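You operate a simulated robot arm through the tools that you are given. There is no shell and no other tool. Be economical: measure what you need, move in short steps, check, and stop when the job is done.

You are at the controls of a simulated robot arm. One attempt, no reset.

TASK
Take the cream cap and put it on the pink tag.

Only the result counts: the job must be done as asked and must still hold three seconds after the hand-in. Knocking over, shifting, dropping, spilling or breaking anything else fails it. A push-on lid holds only when it is set on centred and level and pressed home; a screw cap is set on level and turned clockwise until tight.

THE ROBOT
A 7-joint arm with a two-finger parallel gripper, fixed in place. Base frame: the origin is at the foot of the arm, x ahead of it, y to its left, z up; the work surface is at about z = 0. Lengths are in mm, angles in degrees, forces in N, time in s.
With the tool pointing down near the work surface it reaches from about 240 to 620 mm from the base axis. Its first joint turns from -66.0 to 66.0 degrees. Payload 2.6 kg.
The TCP is the grasp point between the finger pads, 30 mm short of the fingertips. In the tool frame z runs along the fingers and y along their closing line. The gripper opens to 94 mm. The fingers are 28 mm wide and 10 mm thick; the gripper's body (50 by 96 mm) begins 55 mm behind the TCP.
Orientation is told as [roll, pitch, yaw] about the base's x, y, z axes, in that order, counted from this pose: with the fingers straight down and closing along the base's y, the tool's x points along the base's -x, its y along +y and its z along -z.

THE INTERFACE
- The arm moves only by the tool apply_moves. Its argument "commands" is a list of rows, each a list of 3 entries, a list of its own where there are three numbers: the turn, a rotation vector about the base's x, y, z in units of 5 degrees (1.0 is 5 degrees), then the shift along the base's x, y, z in units of 20 mm (1.0 is 20 mm), then the gripper command, from -1 (shut) to 1 (fully open), values between in proportion. In form: [[[wx, wy, wz], [x, y, z], claw], ...]. A call has 1 to 20 rows; each row shifts and turns the commanded pose from where the row before left it. A call with a number of a shift or a turn outside -1 to 1 is refused whole. A row lasts 0.2 s, in which the tool goes at most 50 mm and 8.6 degrees; a call with a longer step from one row to the next is refused whole, and so is a gripper value outside its range. A pose out of reach is approached as far as the arm can. The call stops where the force on the tool passes 40 N (or 10 N more than at its start, if that is more) or the arm is blocked; 0.2 s more then pass. Each finger travels about 72 mm/s and halts on what it meets, pressing with about 29 N; the grip force reading is that of the motor and also rises with nothing between the fingers. The clock runs only during rows and for 0.2 s after the last one: add rows that do not move to give the fingers time. The reply holds the time, the measured pose of the TCP, the force on the tool along the base axes, the opening and the grip force, in the units named above and with some noise, and new pictures: "show" is both (left out), scene, wrist or none.
- Cameras (640 x 400 px; columns grow to the right, rows downward): "scene" is fixed at [49.8, 442.8, 572.3]; the picture's right is [-0.64, -0.77, 0.00], its down [-0.37, 0.31, -0.88] and it looks along [0.68, -0.56, -0.48] (base axes); focal length 330 px, centre (320, 200). "wrist" rides on the gripper at [76, 14, -102] in the tool frame; the picture's right is [-0.18, 0.98, 0.00], its down [-0.75, -0.14, -0.64] and it looks along [-0.63, -0.12, 0.77] (tool axes); focal length 243 px, centre (320, 200). There is no depth. A picture from a camera that has moved, and an enlarged one, comes with that camera's place and axes in the base frame and with its lens.
- zoom(camera, box): a new picture of the part [left, top, right, bottom] of that camera's present view, enlarged. The clock stands still meanwhile.
- sign_off(): hands the job in; it is judged then, once.

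Go step by step. Nothing tells you positions but the pictures and the camera data: compare them with the known pose of the tool, close in by small moves and look again before you grip or let go. The budget is 90 turns and 170 pictures, counting those below and the enlarged ones. Unless the task says otherwise, let go and move clear before handing in, and close with one line.

The tools are called after "Emit:" as name(argument=value, ...) on one line, values as JSON. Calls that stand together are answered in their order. apply_moves: Moves the arm, as the interface text tells. Its arguments: {"type":"object","properties":{"commands":{"type":"array","items":{"type":"array"}},"show":{"type":"string","enum":["both","scene","wrist","none"]}},"required":["commands"]} The other tools are called the same way: zoom (camera, box) takes an enlarged picture of a part of a camera's view; sign_off () hands the job in.

At the start:

```text
clock: 0.0
ee_pos: [347.1, 58.4, 284.4]
orientation: [0.0, 0.0, 0.1]
contact_force: [-0.2, 0.2, -0.1]
grip_width: 93.9
grip_force: 0.0
```

scene: 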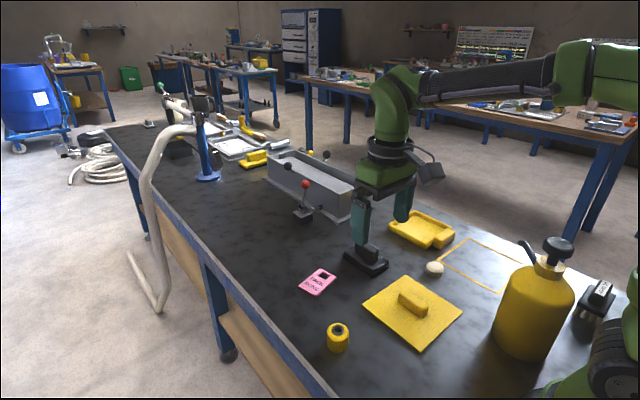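
wrist: 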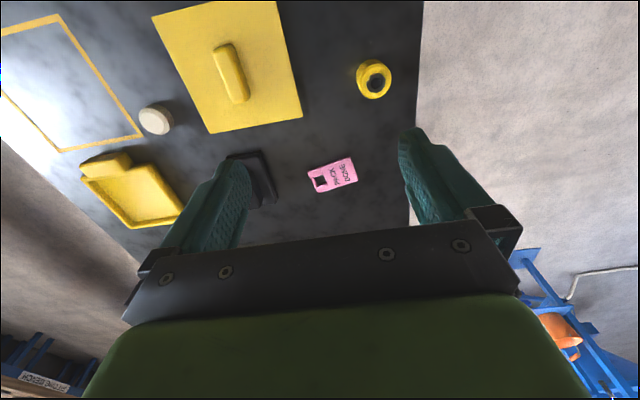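

The cream cap looks to be near (373, -208) and the pink tag near (533, 50). I'll zoom in on both before moving.

Emit:
zoom(camera="scene", box=[380, 220, 500, 295])

Emit:
zoom(camera="wrist", box=[80, 70, 240, 170])

Emit:
zoom(camera="scene", box=[270, 230, 430, 330])

```text
5.33 times, centred on (440, 258) of scene
camera zoom: at [49.8, 442.8, 572.3], right [-0.64, -0.77, 0.0], down [-0.37, 0.31, -0.88], along [0.68, -0.56, -0.48], focal length 1757 px, centre (-320, -107)
```

zoom: 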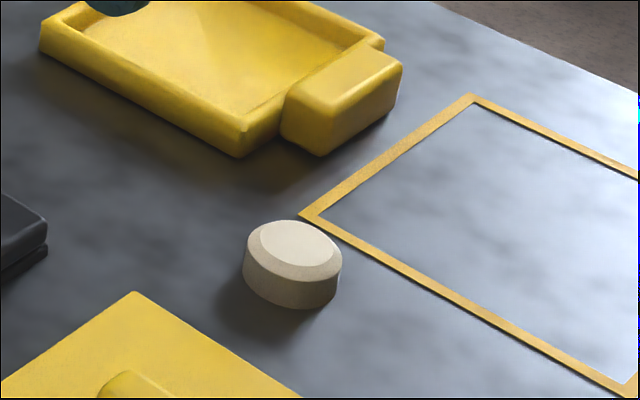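

```text
4.00 times, centred on (160, 120) of wrist
camera zoom: at [270.0, 73.1, 388.3], right [0.18, 0.98, 0.0], down [0.75, -0.14, 0.64], along [0.63, -0.12, -0.77], focal length 970 px, centre (960, 520)
```

zoom: 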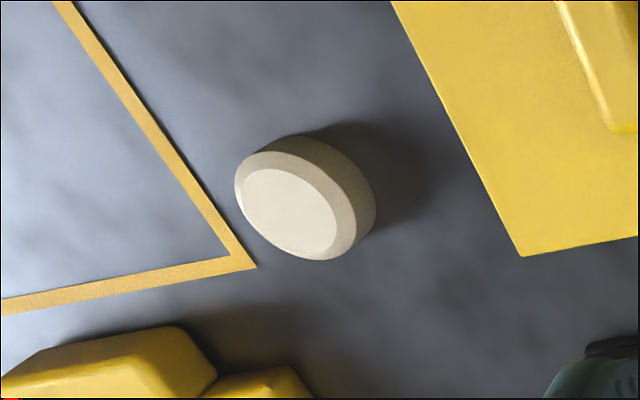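

```text
4.00 times, centred on (350, 280) of scene
camera zoom: at [49.8, 442.8, 572.3], right [-0.64, -0.77, 0.0], down [-0.37, 0.31, -0.88], along [0.68, -0.56, -0.48], focal length 1318 px, centre (200, -120)
```

zoom: 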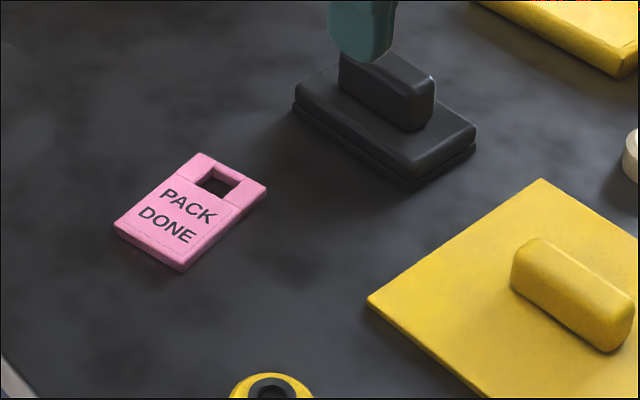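

The cap is a disc about 47 mm wide and 20 mm high, standing alone, with the yellow plate's edge about 45 mm from its side. I'll travel at the present height to above the cap and look down.

Emit:
apply_moves(commands=[[[0, 0, 0], [0, -1, 0], 0.5], [[0, 0, 0], [0, -1, 0], 0.5], [[0, 0, 0], [0, -1, 0], 0.5], [[0, 0, 0], [0, -1, 0], 0.5], [[0, 0, 0], [0, -1, 0], 0.5], [[0, 0, 0], [0.2, -1, 0], 0.5], [[0, 0, 0], [0.2, -1, 0], 0.5], [[0, 0, 0], [0.2, -1, 0], 0.5], [[0, 0, 0], [0.2, -1, 0], 0.5], [[0, 0, 0], [0.2, -1, 0], 0.5], [[0, 0, 0], [0.1, -1, 0], 0.5], [[0, 0, 0], [0, -1, 0], 0.5], [[0, 0, 0], [0, -1, 0], 0.5], [[0, 0, 0], [0, 0, -1], 0.5], [[0, 0, 0], [0, 0, -1], 0.5], [[0, 0, 0], [0, 0, -1], 0.5], [[0, 0, 0], [0, 0, -1], 0.5], [[0, 0, 0], [0, 0, 0], 0.5]])

```text
clock: 3.8
ee_pos: [368.5, -200.7, 204.6]
orientation: [-0.1, 0.0, 0.0]
contact_force: [-0.4, -0.2, 0.1]
grip_width: 70.9
grip_force: 0.1
camera wrist: at [291.7, -187.1, 308.2], right [0.18, 0.98, 0.0], down [0.75, -0.14, 0.64], along [0.63, -0.12, -0.77], focal length 243 px, centre (320, 200)
```

scene: 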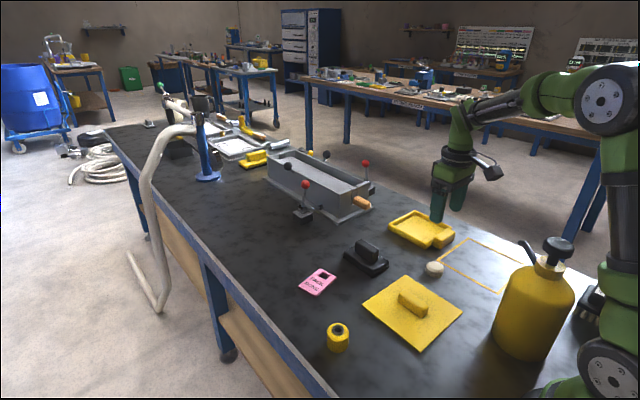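
wrist: 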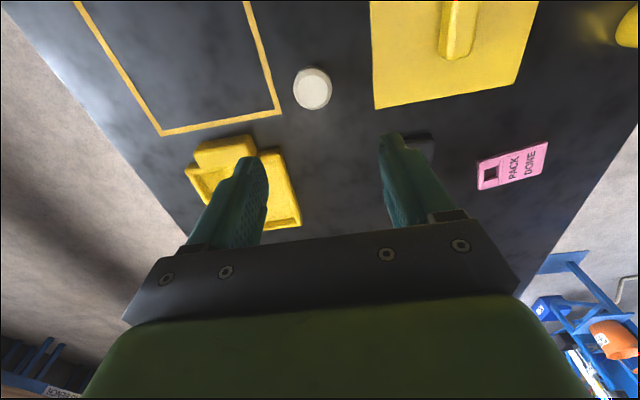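

From the wrist view the cap sits near (370.5, -211). I'll correct sideways and come down partway.

Emit:
apply_moves(commands=[[[0, 0, 0], [0.1, -0.5, -1], 0.5], [[0, 0, 0], [0, 0, -1], 0.5], [[0, 0, 0], [0, 0, -1], 0.5], [[0, 0, 0], [0, 0, -1], 0.5], [[0, 0, 0], [0, 0, -1], 0.5], [[0, 0, 0], [0, 0, -1], 0.5], [[0, 0, 0], [0, 0, 0], 0.5]])

Emit:
zoom(camera="scene", box=[380, 200, 500, 275])

```text
clock: 5.4
ee_pos: [370.6, -211.1, 85.2]
orientation: [0.0, 0.0, 0.0]
contact_force: [0.7, -0.1, 0.3]
grip_width: 70.5
grip_force: 0.1
camera wrist: at [294.6, -197.7, 188.1], right [0.18, 0.98, 0.0], down [0.75, -0.14, 0.64], along [0.63, -0.12, -0.77], focal length 243 px, centre (320, 200)
```

scene: 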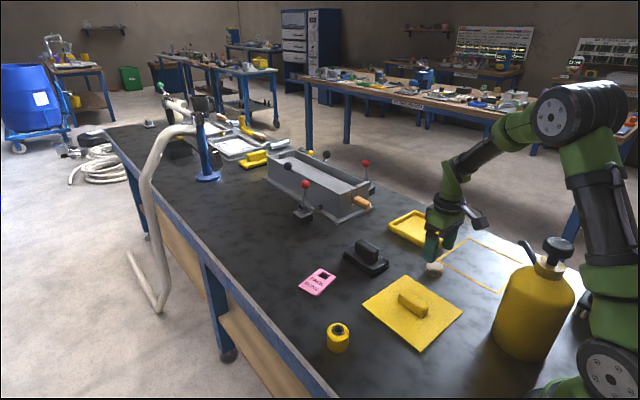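
wrist: 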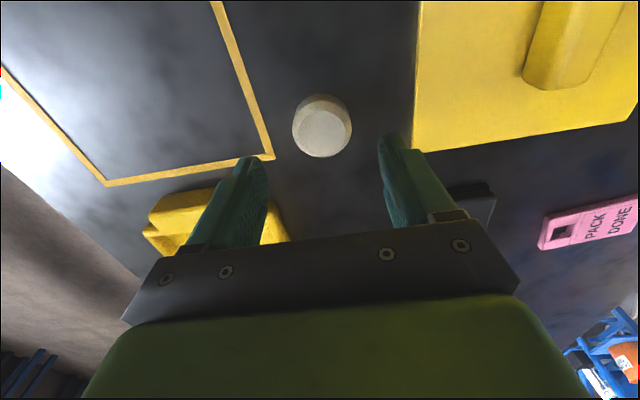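

```text
5.33 times, centred on (440, 238) of scene
camera zoom: at [49.8, 442.8, 572.3], right [-0.64, -0.77, 0.0], down [-0.37, 0.31, -0.88], along [0.68, -0.56, -0.48], focal length 1757 px, centre (-320, 0)
```

zoom: 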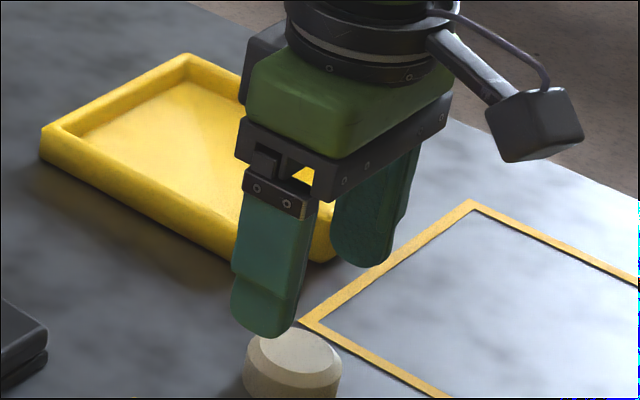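

The cap computes to (370, -211), right under the TCP, and the fingers clear the plate and tray. I'll descend to z≈35 and close.

Emit:
apply_moves(commands=[[[0, 0, 0], [0, 0, -1], 0.5], [[0, 0, 0], [0, 0, -1], 0.5], [[0, 0, 0], [0, 0, -0.5], 0.5], [[0, 0, 0], [0, 0, 0], 0.5]])

Emit:
zoom(camera="scene", box=[380, 220, 500, 295])

```text
clock: 6.4
ee_pos: [370.1, -211.4, 33.5]
orientation: [0.0, 0.0, 0.0]
contact_force: [-0.2, 1.2, 0.4]
grip_width: 70.6
grip_force: 0.1
camera wrist: at [294.0, -197.2, 138.1], right [0.18, 0.98, 0.0], down [0.75, -0.14, 0.64], along [0.63, -0.12, -0.77], focal length 243 px, centre (320, 200)
```

scene: 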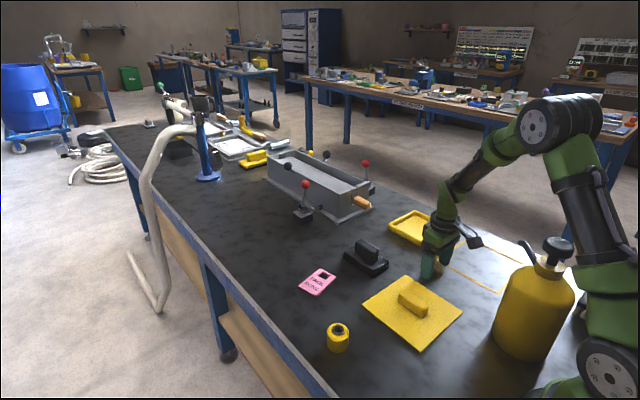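
wrist: 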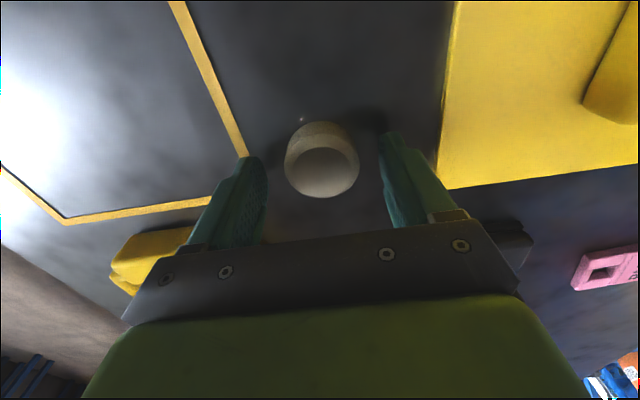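

```text
5.33 times, centred on (440, 258) of scene
camera zoom: at [49.8, 442.8, 572.3], right [-0.64, -0.77, 0.0], down [-0.37, 0.31, -0.88], along [0.68, -0.56, -0.48], focal length 1757 px, centre (-320, -107)
```

zoom: 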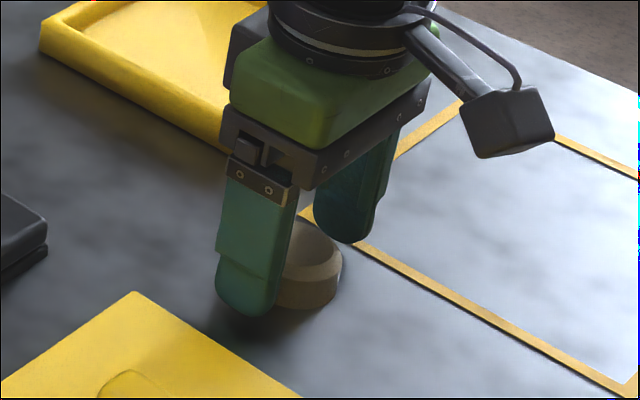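

The cap is centred between the fingers, so I'll close on it and lift a little.

Emit:
apply_moves(commands=[[[0, 0, 0], [0, 0, 0], -1], [[0, 0, 0], [0, 0, 0], -1], [[0, 0, 0], [0, 0, 0], -1], [[0, 0, 0], [0, 0, 0], -1]], show="none")

Emit:
apply_moves(commands=[[[0, 0, 0], [0, 0, 0.5], -1], [[0, 0, 0], [0, 0, 1], -1], [[0, 0, 0], [0, 0, 1], -1], [[0, 0, 0], [0, 0, 1], -1], [[0, 0, 0], [0, 0, 1], -1], [[0, 0, 0], [0, 0, 0], -1]])

Emit:
zoom(camera="scene", box=[380, 200, 500, 275])

```text
clock: 7.4
ee_pos: [370.4, -211.4, 34.3]
orientation: [0.0, -0.1, 0.1]
contact_force: [1.3, -0.3, -0.2]
grip_width: 41.2
grip_force: 29.0
```

```text
clock: 8.8
ee_pos: [370.5, -211.3, 125.0]
orientation: [0.0, -0.1, 0.0]
contact_force: [0.2, 1.2, -0.7]
grip_width: 41.2
grip_force: 29.2
camera wrist: at [293.8, -197.2, 228.5], right [0.18, 0.98, 0.0], down [0.75, -0.14, 0.64], along [0.63, -0.12, -0.77], focal length 243 px, centre (320, 200)
```

scene: 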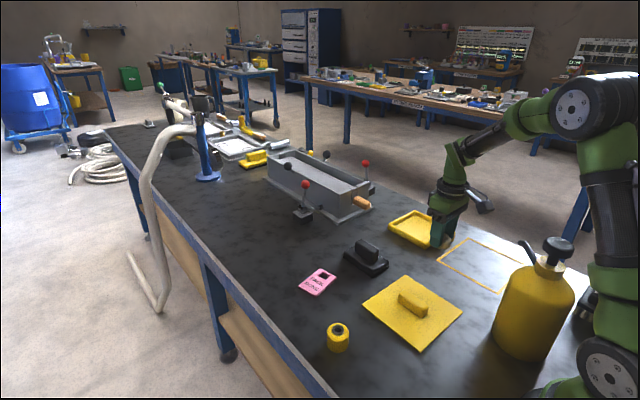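
wrist: 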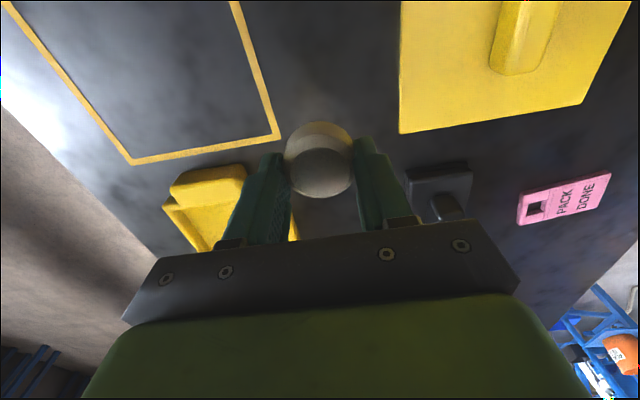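

```text
5.33 times, centred on (440, 238) of scene
camera zoom: at [49.8, 442.8, 572.3], right [-0.64, -0.77, 0.0], down [-0.37, 0.31, -0.88], along [0.68, -0.56, -0.48], focal length 1757 px, centre (-320, 0)
```

zoom: 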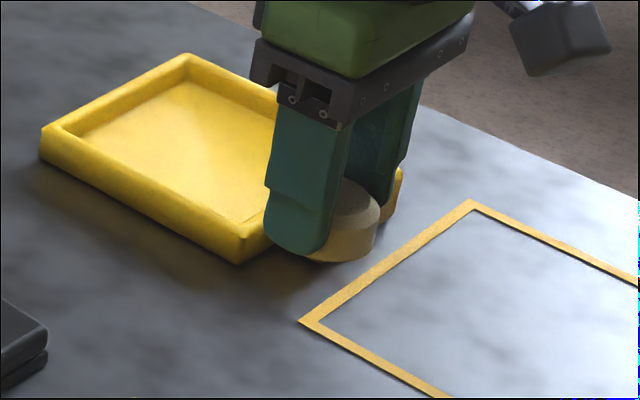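

The cap is held. I'll raise it to z≈185 and go towards the tag near (530, 47).

Emit:
apply_moves(commands=[[[0, 0, 0], [0, 0, 1], -1], [[0, 0, 0], [0, 0, 1], -1], [[0, 0, 0], [0, 0, 1], -1], [[0, 0, 0], [0.5, 1, 0], -1], [[0, 0, 0], [0.5, 1, 0], -1], [[0, 0, 0], [0.5, 1, 0], -1], [[0, 0, 0], [0.5, 1, 0], -1], [[0, 0, 0], [0.5, 1, 0], -1], [[0, 0, 0], [0.5, 1, 0], -1], [[0, 0, 0], [0.5, 1, 0], -1], [[0, 0, 0], [0.5, 1, 0], -1], [[0, 0, 0], [0.5, 1, 0], -1], [[0, 0, 0], [0.5, 1, 0], -1], [[0, 0, 0], [0.5, 1, 0], -1], [[0, 0, 0], [0.5, 1, 0], -1], [[0, 0, 0], [0.5, 1, 0], -1], [[0, 0, 0], [0, 0, 0], -1]])

```text
clock: 12.4
ee_pos: [500.2, 49.8, 184.7]
orientation: [0.0, 0.0, 0.0]
contact_force: [0.3, 0.2, 0.1]
grip_width: 40.8
grip_force: 28.8
camera wrist: at [424.5, 63.8, 287.8], right [0.18, 0.98, 0.0], down [0.75, -0.14, 0.64], along [0.63, -0.12, -0.77], focal length 243 px, centre (320, 200)
```

scene: 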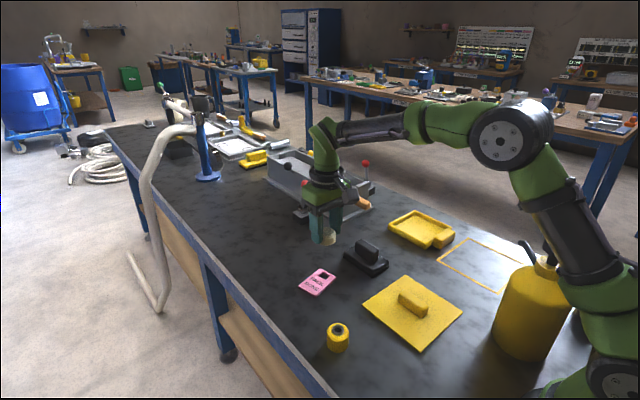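
wrist: 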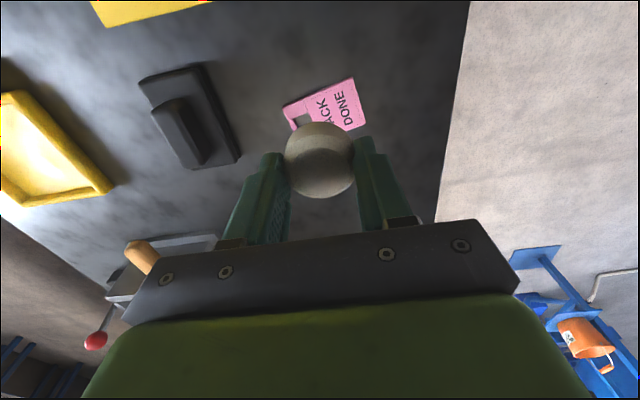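

The tag's centre computes to (530, 50), measuring about 51 × 82 mm. I'll line up and come down to z≈65, then check.

Emit:
apply_moves(commands=[[[0, 0, 0], [0.75, 0, 0], -1], [[0, 0, 0], [0.75, 0, 0], -1], [[0, 0, 0], [0, 0, -1], -1], [[0, 0, 0], [0, 0, -1], -1], [[0, 0, 0], [0, 0, -1], -1], [[0, 0, 0], [0, 0, -1], -1], [[0, 0, 0], [0, 0, -1], -1], [[0, 0, 0], [0, 0, -1], -1], [[0, 0, 0], [0, 0, 0], -1]])

Emit:
zoom(camera="scene", box=[260, 220, 380, 295])

Emit:
zoom(camera="wrist", box=[220, 90, 420, 215])

```text
clock: 14.4
ee_pos: [531.3, 49.1, 64.7]
orientation: [0.0, 0.0, 0.0]
contact_force: [0.0, 0.4, 0.6]
grip_width: 41.2
grip_force: 28.9
camera wrist: at [454.4, 63.2, 168.1], right [0.18, 0.98, 0.0], down [0.75, -0.14, 0.64], along [0.63, -0.12, -0.77], focal length 243 px, centre (320, 200)
```

scene: 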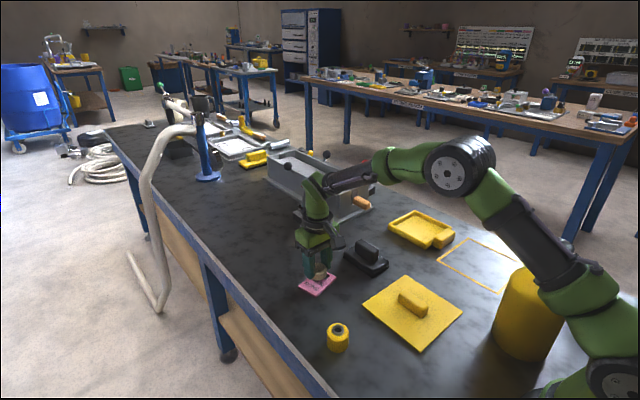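
wrist: 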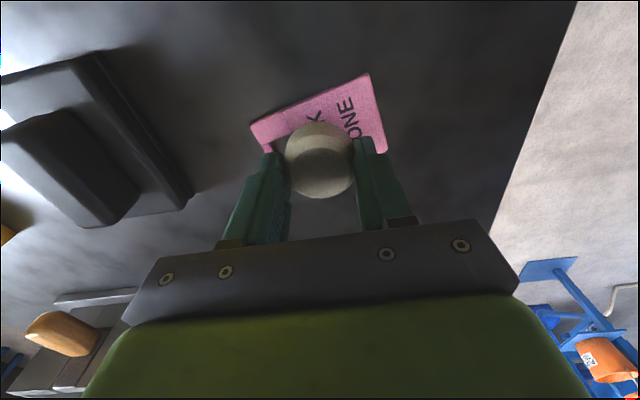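

```text
5.33 times, centred on (320, 258) of scene
camera zoom: at [49.8, 442.8, 572.3], right [-0.64, -0.77, 0.0], down [-0.37, 0.31, -0.88], along [0.68, -0.56, -0.48], focal length 1757 px, centre (320, -107)
```

zoom: 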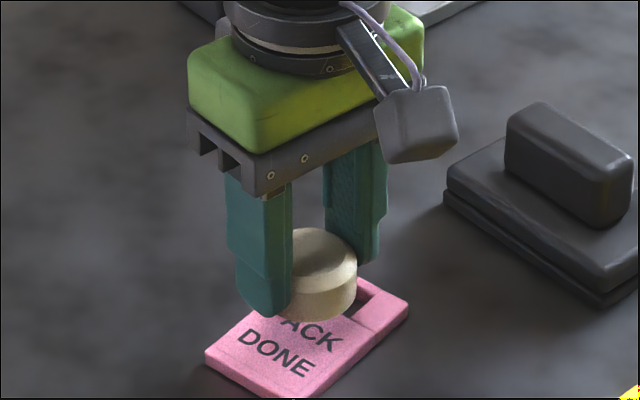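

```text
3.20 times, centred on (320, 152) of wrist
camera zoom: at [454.4, 63.2, 168.1], right [0.18, 0.98, 0.0], down [0.75, -0.14, 0.64], along [0.63, -0.12, -0.77], focal length 776 px, centre (320, 352)
```

zoom: 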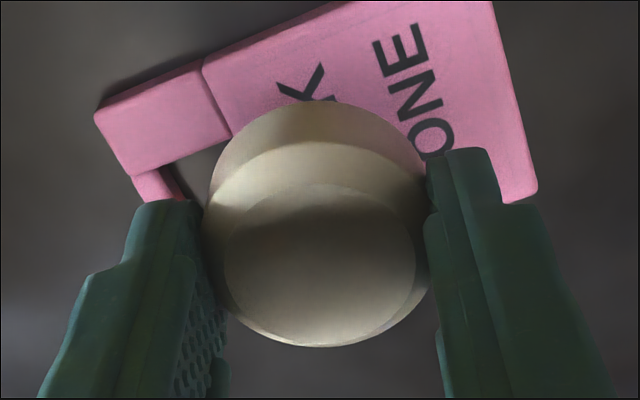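

The cap lies over the tag's centre (531, 49). I'll lower in small steps until it touches, watching the force.

Emit:
apply_moves(commands=[[[0, 0, 0], [0, 0, -0.5], -1], [[0, 0, 0], [0, 0, -0.5], -1], [[0, 0, 0], [0, 0, -0.1], -1], [[0, 0, 0], [0, 0, 0], -1]], show="none")

Emit:
zoom(camera="scene", box=[280, 245, 360, 295])

```text
clock: 15.4
ee_pos: [531.1, 49.0, 43.7]
orientation: [-0.1, -0.1, 0.0]
contact_force: [-0.3, 0.1, 3.9]
grip_width: 41.0
grip_force: 29.1
```

```text
8.00 times, centred on (320, 270) of scene
camera zoom: at [49.8, 442.8, 572.3], right [-0.64, -0.77, 0.0], down [-0.37, 0.31, -0.88], along [0.68, -0.56, -0.48], focal length 2636 px, centre (320, -360)
```

zoom: 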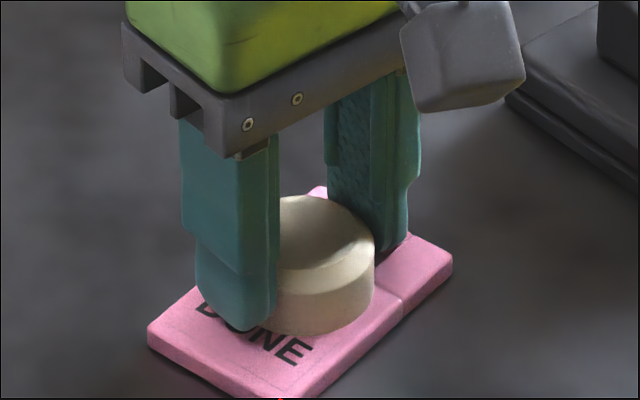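

The force shows 3.9 N, so the cap has probably touched the tag. One more millimetre will confirm it.

Emit:
apply_moves(commands=[[[0, 0, 0], [0, 0, -0.05], -1], [[0, 0, 0], [0, 0, 0], -1]], show="none")

```text
clock: 16.0
ee_pos: [530.4, 49.6, 43.2]
orientation: [0.1, -0.1, 0.0]
contact_force: [-3.1, 0.4, 14.2]
grip_width: 41.2
grip_force: 28.8
```

Contact is confirmed. I'll ease back 1 mm, open partway, and rise.

Emit:
apply_moves(commands=[[[0, 0, 0], [0, 0, 0.05], -1], [[0, 0, 0], [0, 0, 0], 0.1], [[0, 0, 0], [0, 0, 0], 0.5], [[0, 0, 0], [0, 0, 0], 0.5], [[0, 0, 0], [0, 0, 0], 0.5], [[0, 0, 0], [0, 0, 0.25], 0.5], [[0, 0, 0], [0, 0, 0.5], 0.5], [[0, 0, 0], [0, 0, 1], 0.5], [[0, 0, 0], [0, 0, 1], 0.5], [[0, 0, 0], [0, 0, 1], 0.5], [[0, 0, 0], [0, 0, 1], 0.5], [[0, 0, 0], [0, 0, 1], 0.5], [[0, 0, 0], [0, 0, 0], 0.5]])

Emit:
zoom(camera="scene", box=[280, 245, 360, 295])

```text
clock: 18.8
ee_pos: [529.7, 49.0, 159.3]
orientation: [0.0, 0.1, 0.0]
contact_force: [0.5, -1.2, 0.0]
grip_width: 70.5
grip_force: 0.1
camera wrist: at [453.9, 62.7, 262.2], right [0.18, 0.98, 0.0], down [0.75, -0.14, 0.64], along [0.63, -0.12, -0.77], focal length 243 px, centre (320, 200)
```

scene: 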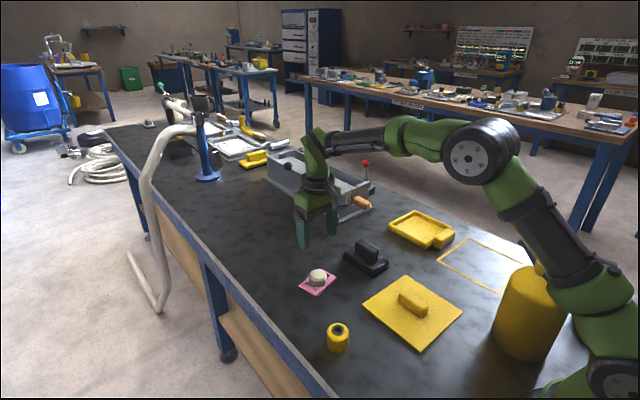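
wrist: 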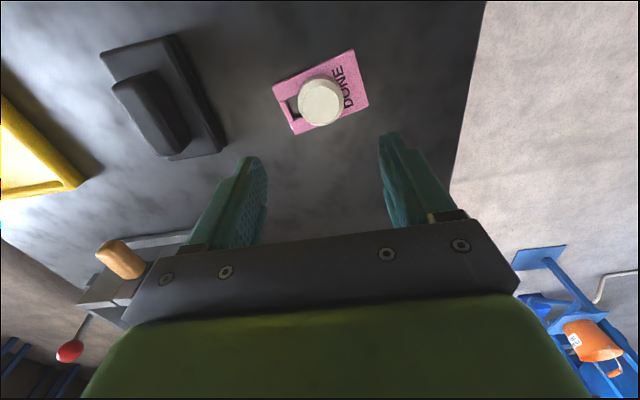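

```text
8.00 times, centred on (320, 270) of scene
camera zoom: at [49.8, 442.8, 572.3], right [-0.64, -0.77, 0.0], down [-0.37, 0.31, -0.88], along [0.68, -0.56, -0.48], focal length 2636 px, centre (320, -360)
```

zoom: 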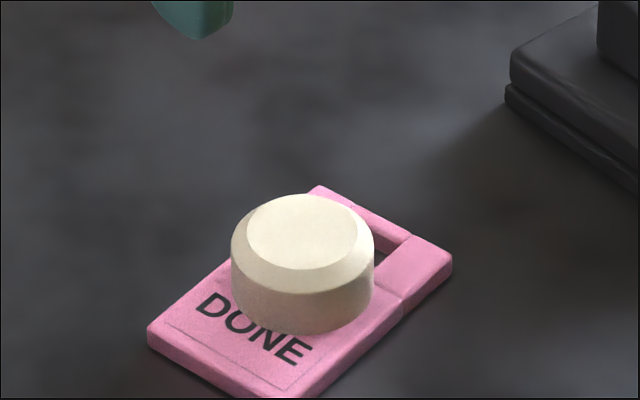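

The cap rests flat on the middle of the tag, the gripper is clear above it, and nothing else has moved. I'm handing in.

Emit:
sign_off()

```text
The job is handed in.
```

The cream cap is sitting flat on the middle of the pink tag, the gripper is open and clear above it, and I saw nothing else move.
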